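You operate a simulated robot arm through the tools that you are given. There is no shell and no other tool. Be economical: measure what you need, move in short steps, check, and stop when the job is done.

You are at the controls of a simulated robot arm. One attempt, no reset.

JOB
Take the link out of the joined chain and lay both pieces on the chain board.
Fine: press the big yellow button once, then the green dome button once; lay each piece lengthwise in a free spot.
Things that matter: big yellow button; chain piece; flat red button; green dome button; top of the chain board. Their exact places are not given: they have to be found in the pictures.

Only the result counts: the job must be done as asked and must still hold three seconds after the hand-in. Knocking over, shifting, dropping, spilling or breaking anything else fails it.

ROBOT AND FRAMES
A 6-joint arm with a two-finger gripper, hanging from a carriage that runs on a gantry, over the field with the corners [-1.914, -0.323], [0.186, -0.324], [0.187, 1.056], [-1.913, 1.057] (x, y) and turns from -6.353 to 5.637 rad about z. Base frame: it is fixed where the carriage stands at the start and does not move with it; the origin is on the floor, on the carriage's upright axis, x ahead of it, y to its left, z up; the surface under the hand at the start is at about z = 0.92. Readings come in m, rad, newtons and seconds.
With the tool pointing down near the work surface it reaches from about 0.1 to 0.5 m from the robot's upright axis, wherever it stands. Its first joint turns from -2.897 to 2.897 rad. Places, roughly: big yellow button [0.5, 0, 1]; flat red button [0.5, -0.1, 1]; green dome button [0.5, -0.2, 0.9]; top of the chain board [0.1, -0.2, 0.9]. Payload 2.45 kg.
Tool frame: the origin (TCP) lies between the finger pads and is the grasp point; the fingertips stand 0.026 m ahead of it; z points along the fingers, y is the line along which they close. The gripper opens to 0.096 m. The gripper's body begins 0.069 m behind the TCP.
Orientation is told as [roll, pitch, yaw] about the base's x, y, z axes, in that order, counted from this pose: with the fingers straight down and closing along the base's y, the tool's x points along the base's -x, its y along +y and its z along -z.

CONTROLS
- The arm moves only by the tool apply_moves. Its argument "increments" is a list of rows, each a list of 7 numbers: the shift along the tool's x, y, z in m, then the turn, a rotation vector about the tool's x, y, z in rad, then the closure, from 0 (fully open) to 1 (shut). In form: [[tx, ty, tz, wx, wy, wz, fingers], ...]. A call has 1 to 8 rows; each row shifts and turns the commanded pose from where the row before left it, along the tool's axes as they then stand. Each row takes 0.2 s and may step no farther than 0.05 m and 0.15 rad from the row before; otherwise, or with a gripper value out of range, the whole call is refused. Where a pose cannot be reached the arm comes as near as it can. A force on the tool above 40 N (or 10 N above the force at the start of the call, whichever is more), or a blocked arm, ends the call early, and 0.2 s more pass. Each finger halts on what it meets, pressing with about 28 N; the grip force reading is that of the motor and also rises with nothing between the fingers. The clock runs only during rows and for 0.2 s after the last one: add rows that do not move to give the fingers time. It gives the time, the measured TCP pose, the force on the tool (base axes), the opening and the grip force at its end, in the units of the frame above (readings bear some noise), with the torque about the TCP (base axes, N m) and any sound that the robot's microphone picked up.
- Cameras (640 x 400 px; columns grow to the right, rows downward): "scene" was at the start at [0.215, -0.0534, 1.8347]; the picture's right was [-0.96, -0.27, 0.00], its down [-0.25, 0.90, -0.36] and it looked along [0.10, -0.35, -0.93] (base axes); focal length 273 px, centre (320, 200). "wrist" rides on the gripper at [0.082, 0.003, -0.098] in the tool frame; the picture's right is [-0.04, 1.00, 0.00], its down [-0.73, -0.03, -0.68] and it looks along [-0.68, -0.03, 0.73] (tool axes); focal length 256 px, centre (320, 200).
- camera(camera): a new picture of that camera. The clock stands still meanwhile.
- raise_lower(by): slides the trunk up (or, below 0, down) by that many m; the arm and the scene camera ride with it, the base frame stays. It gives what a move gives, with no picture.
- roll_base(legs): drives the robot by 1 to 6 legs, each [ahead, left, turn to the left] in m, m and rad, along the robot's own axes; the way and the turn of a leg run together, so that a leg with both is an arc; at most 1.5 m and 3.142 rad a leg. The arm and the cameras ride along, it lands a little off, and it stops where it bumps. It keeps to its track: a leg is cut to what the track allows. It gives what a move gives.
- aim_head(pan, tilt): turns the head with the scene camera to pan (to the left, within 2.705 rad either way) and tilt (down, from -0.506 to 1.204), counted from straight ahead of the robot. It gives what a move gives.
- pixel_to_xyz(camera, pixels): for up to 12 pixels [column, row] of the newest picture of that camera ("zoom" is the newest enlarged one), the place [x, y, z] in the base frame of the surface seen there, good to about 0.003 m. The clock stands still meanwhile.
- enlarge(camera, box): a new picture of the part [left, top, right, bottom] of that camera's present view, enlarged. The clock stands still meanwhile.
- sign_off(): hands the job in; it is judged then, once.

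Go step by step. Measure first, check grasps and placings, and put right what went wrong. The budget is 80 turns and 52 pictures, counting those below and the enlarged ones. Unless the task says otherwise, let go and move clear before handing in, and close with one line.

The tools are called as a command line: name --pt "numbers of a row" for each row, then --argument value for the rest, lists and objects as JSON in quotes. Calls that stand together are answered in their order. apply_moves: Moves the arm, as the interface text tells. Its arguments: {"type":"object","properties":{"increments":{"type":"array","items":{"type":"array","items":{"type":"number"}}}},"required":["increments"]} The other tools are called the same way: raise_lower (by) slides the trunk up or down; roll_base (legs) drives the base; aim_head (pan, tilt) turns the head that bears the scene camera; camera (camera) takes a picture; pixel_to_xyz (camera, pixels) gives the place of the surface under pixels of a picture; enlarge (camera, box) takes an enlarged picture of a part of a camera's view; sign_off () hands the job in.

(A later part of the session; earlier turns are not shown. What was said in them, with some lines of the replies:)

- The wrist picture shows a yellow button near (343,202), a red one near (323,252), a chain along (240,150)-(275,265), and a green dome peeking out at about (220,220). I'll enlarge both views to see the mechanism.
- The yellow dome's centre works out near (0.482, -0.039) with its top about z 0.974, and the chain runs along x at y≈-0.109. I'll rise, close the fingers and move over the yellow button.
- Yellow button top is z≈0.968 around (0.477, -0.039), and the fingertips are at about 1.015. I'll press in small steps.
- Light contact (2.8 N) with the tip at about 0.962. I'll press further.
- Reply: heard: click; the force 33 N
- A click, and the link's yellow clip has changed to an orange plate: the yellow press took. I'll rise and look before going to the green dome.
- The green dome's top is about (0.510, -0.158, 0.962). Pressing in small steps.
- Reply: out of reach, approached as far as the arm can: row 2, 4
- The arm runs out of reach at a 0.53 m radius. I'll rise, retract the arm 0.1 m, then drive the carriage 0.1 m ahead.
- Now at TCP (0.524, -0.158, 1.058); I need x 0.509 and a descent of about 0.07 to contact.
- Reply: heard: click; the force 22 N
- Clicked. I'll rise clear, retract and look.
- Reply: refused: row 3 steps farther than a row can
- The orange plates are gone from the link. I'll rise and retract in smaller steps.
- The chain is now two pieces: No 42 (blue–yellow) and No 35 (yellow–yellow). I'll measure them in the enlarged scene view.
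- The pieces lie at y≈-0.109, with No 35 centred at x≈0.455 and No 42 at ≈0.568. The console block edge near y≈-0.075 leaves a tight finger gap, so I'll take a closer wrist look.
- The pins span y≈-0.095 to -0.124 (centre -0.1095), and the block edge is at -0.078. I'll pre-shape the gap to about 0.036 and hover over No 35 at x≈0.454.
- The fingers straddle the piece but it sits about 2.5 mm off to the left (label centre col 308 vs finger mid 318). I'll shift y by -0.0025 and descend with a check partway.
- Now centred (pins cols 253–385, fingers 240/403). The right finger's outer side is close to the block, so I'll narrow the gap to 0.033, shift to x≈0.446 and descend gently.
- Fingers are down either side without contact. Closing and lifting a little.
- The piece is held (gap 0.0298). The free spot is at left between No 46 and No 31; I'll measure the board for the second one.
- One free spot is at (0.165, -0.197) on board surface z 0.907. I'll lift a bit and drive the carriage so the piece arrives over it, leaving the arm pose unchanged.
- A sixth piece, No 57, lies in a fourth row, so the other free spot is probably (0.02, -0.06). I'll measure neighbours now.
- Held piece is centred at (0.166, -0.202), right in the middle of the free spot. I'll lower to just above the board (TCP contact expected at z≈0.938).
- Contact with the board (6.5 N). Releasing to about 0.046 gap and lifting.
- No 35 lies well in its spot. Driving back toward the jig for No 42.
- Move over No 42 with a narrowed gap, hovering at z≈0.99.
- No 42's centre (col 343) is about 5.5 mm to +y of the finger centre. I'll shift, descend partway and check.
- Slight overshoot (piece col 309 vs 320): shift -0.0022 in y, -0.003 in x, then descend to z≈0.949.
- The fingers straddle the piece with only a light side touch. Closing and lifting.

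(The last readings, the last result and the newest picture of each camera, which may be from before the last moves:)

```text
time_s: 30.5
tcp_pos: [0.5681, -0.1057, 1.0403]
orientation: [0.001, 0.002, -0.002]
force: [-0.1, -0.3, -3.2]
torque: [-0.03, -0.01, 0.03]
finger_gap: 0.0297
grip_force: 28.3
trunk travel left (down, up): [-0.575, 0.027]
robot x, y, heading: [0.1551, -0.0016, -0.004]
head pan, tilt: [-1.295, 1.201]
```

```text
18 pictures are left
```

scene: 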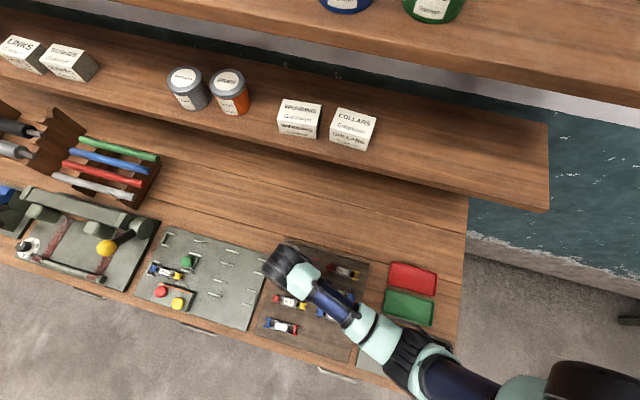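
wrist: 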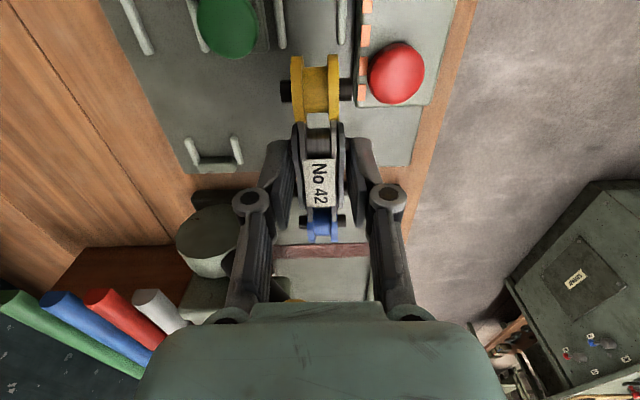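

No 42 is held level. Driving the carriage so it arrives over the last free spot near (0.02, -0.06).

roll_base --legs '[[-0.545, 0.047, 0.003]]'

camera --camera "wrist"

camera --camera "scene"

```text
time_s: 33.7
tcp_pos: [0.0191, -0.0542, 1.0394]
orientation: [0.001, -0.001, -0.002]
force: [0.0, 0.2, -0.9]
torque: [-0.01, 0.02, 0.01]
finger_gap: 0.0294
grip_force: 27.8
trunk travel left (down, up): [-0.575, 0.027]
robot x, y, heading: [-0.397, 0.0423, -0.002]
head pan, tilt: [-1.295, 1.201]
```

```text
17 pictures are left
```

wrist: 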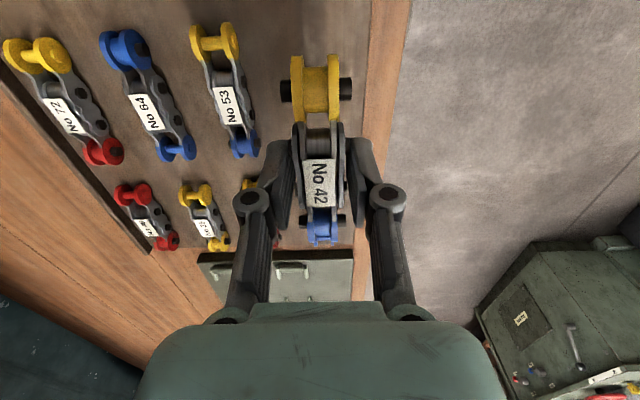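

```text
16 pictures are left
```

scene: 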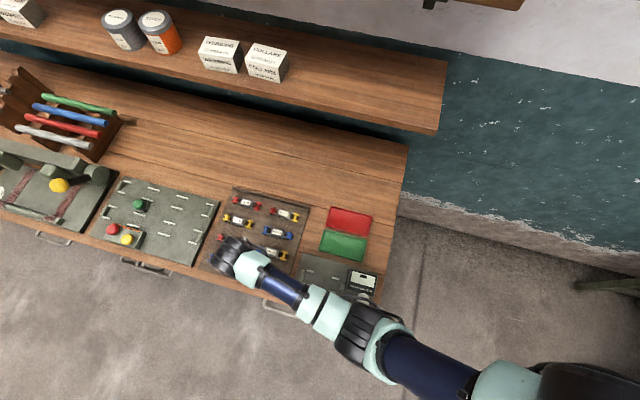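

The spot under No 42 seems free. I'll measure the board edge, No 53 and the held piece.

pixel_to_xyz --camera "wrist" --pixels '[[368, 60], [372, 20], [355, 120], [230, 105], [243, 145], [215, 42], [318, 185], [315, 90], [320, 222], [270, 60], [362, 90], [275, 120]]'

enlarge --camera "scene" --box '[190, 180, 320, 300]'

```text
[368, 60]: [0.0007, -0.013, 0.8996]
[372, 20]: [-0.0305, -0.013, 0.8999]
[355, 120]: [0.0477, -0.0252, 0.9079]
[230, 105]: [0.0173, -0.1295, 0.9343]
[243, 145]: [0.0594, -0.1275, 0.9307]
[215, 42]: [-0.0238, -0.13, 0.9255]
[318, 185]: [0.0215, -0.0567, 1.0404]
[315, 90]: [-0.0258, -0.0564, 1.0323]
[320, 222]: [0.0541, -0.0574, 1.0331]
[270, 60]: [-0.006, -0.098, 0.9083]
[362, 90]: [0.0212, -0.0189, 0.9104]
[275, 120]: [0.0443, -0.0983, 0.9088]
```

```text
3.33 times, centred on (255, 240) of scene
```

zoom: 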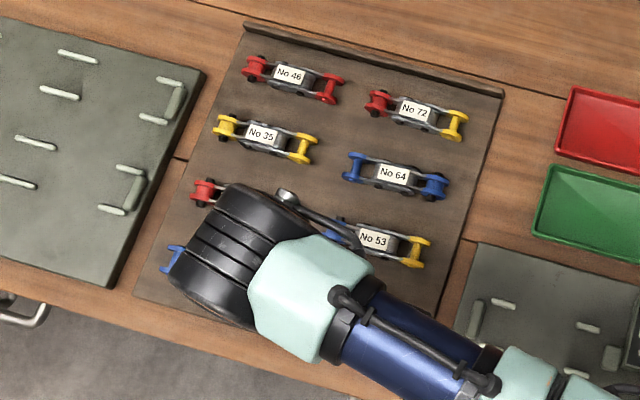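

The board edge is at y≈-0.016 and No 53 at y≈-0.129, so I'll target y≈-0.060 and lower to near contact.

apply_moves --pt "0 -0.004 0.045 0 0 0 1" --pt "0 0 0.04 0 0 0 1" --pt "0 0 0.011 0 0 0 1" --pt "0 0 0.003 0 0 0 1" --pt "0 0 0.0015 0 0 0 1"

```text
time_s: 34.9
tcp_pos: [0.0206, -0.0568, 0.9372]
orientation: [0.0, 0.0, -0.002]
force: [0.1, -0.2, -1.9]
torque: [-0.01, 0.0, 0.04]
finger_gap: 0.0296
grip_force: 28.4
trunk travel left (down, up): [-0.575, 0.027]
robot x, y, heading: [-0.3936, 0.0466, -0.002]
head pan, tilt: [-1.295, 1.201]
```

apply_moves --pt "0 0 0.001 0 0 0 1" --pt "0 0 0.001 0 0 0 1"

```text
time_s: 35.5
tcp_pos: [0.021, -0.0591, 0.9383]
orientation: [-0.001, -0.001, -0.002]
force: [-0.2, 0.2, -1.7]
torque: [0.0, 0.04, 0.02]
finger_gap: 0.0296
grip_force: 27.6
trunk travel left (down, up): [-0.575, 0.027]
robot x, y, heading: [-0.3975, 0.0438, -0.001]
head pan, tilt: [-1.295, 1.201]
```

apply_moves --pt "0 0 0.001 0 0 0 1" --pt "0 0 0.001 0 0 0 1"

```text
time_s: 36.1
tcp_pos: [0.02, -0.0584, 0.9364]
orientation: [0.001, -0.002, -0.002]
force: [-5.1, 2.5, 24.3]
torque: [0.06, 0.17, 0.04]
finger_gap: 0.0297
grip_force: 28.1
trunk travel left (down, up): [-0.575, 0.027]
robot x, y, heading: [-0.3938, 0.0409, -0.002]
head pan, tilt: [-1.295, 1.201]
```

Firm contact at 24 N. I'll ease up 0.5 mm, release and lift clear.

apply_moves --pt "0 0 -0.0007 0 0 0 1" --pt "0 0 0 0 0 0 0.6" --pt "0 0 0 0 0 0 0.52" --pt "0 0 -0.01 0 0 0 0.52" --pt "0 0 -0.03 0 0 0 0.52" --pt "0 0 -0.045 0 0 0 0.52" --pt "0 0 -0.04 0 0 0 0.4"

roll_base --legs '[[-0.25, 0, 0]]'

camera --camera "scene"

```text
time_s: 37.7
tcp_pos: [0.0198, -0.0598, 1.0615]
orientation: [-0.002, -0.001, -0.001]
force: [0.0, 0.3, 0.1]
torque: [-0.01, 0.0, 0.0]
finger_gap: 0.0575
grip_force: 0.1
trunk travel left (down, up): [-0.575, 0.027]
robot x, y, heading: [-0.3937, 0.0431, -0.001]
head pan, tilt: [-1.295, 1.201]
```

```text
time_s: 39.5
tcp_pos: [-0.2185, -0.0584, 1.0614]
orientation: [0.0, -0.001, 0.0]
force: [-0.7, -0.2, 0.4]
torque: [0.03, -0.02, -0.02]
finger_gap: 0.0575
grip_force: 0.0
trunk travel left (down, up): [-0.575, 0.027]
robot x, y, heading: [-0.6356, 0.0447, -0.001]
head pan, tilt: [-1.295, 1.201]
```

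```text
14 pictures are left
```

scene: 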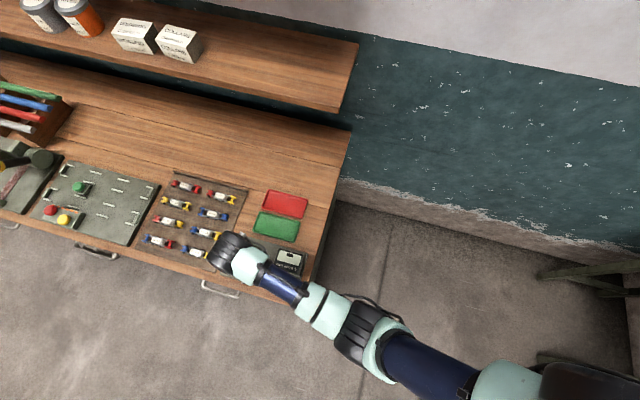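

enlarge --camera "scene" --box '[30, 160, 260, 280]'

camera --camera "wrist"

```text
2.78 times, centred on (145, 220) of scene
```

zoom: 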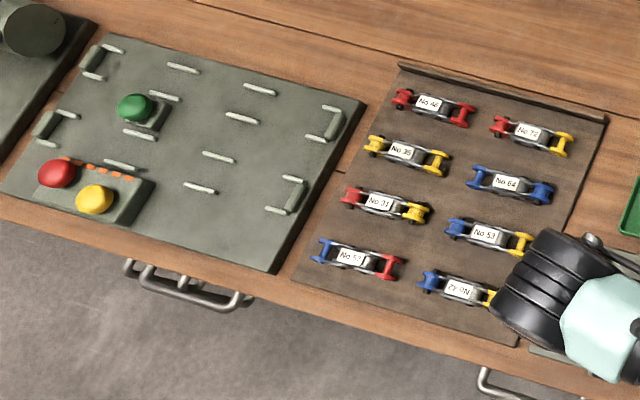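

```text
12 pictures are left
```

wrist: 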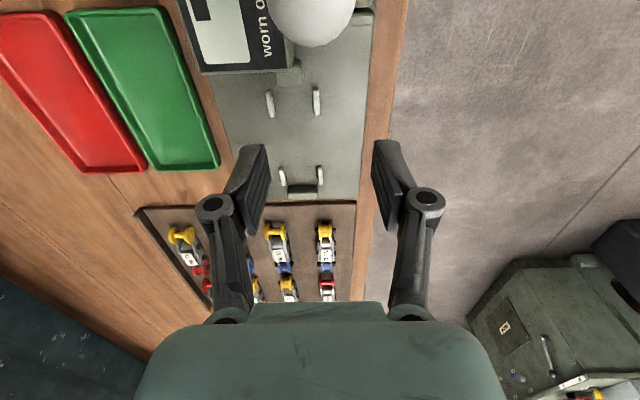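

Both pieces (No 35 and No 42) lie lengthwise in the board's free spots, the other pieces are undisturbed, and the gripper is clear. Handing in.

sign_off

```text
The job is handed in.
```

The link is out of the chain: I pressed the yellow button once, then the green dome once, and each clicked. Pieces No 35 and No 42 now lie lengthwise in the two free spots on the chain board, and I've handed the job in.
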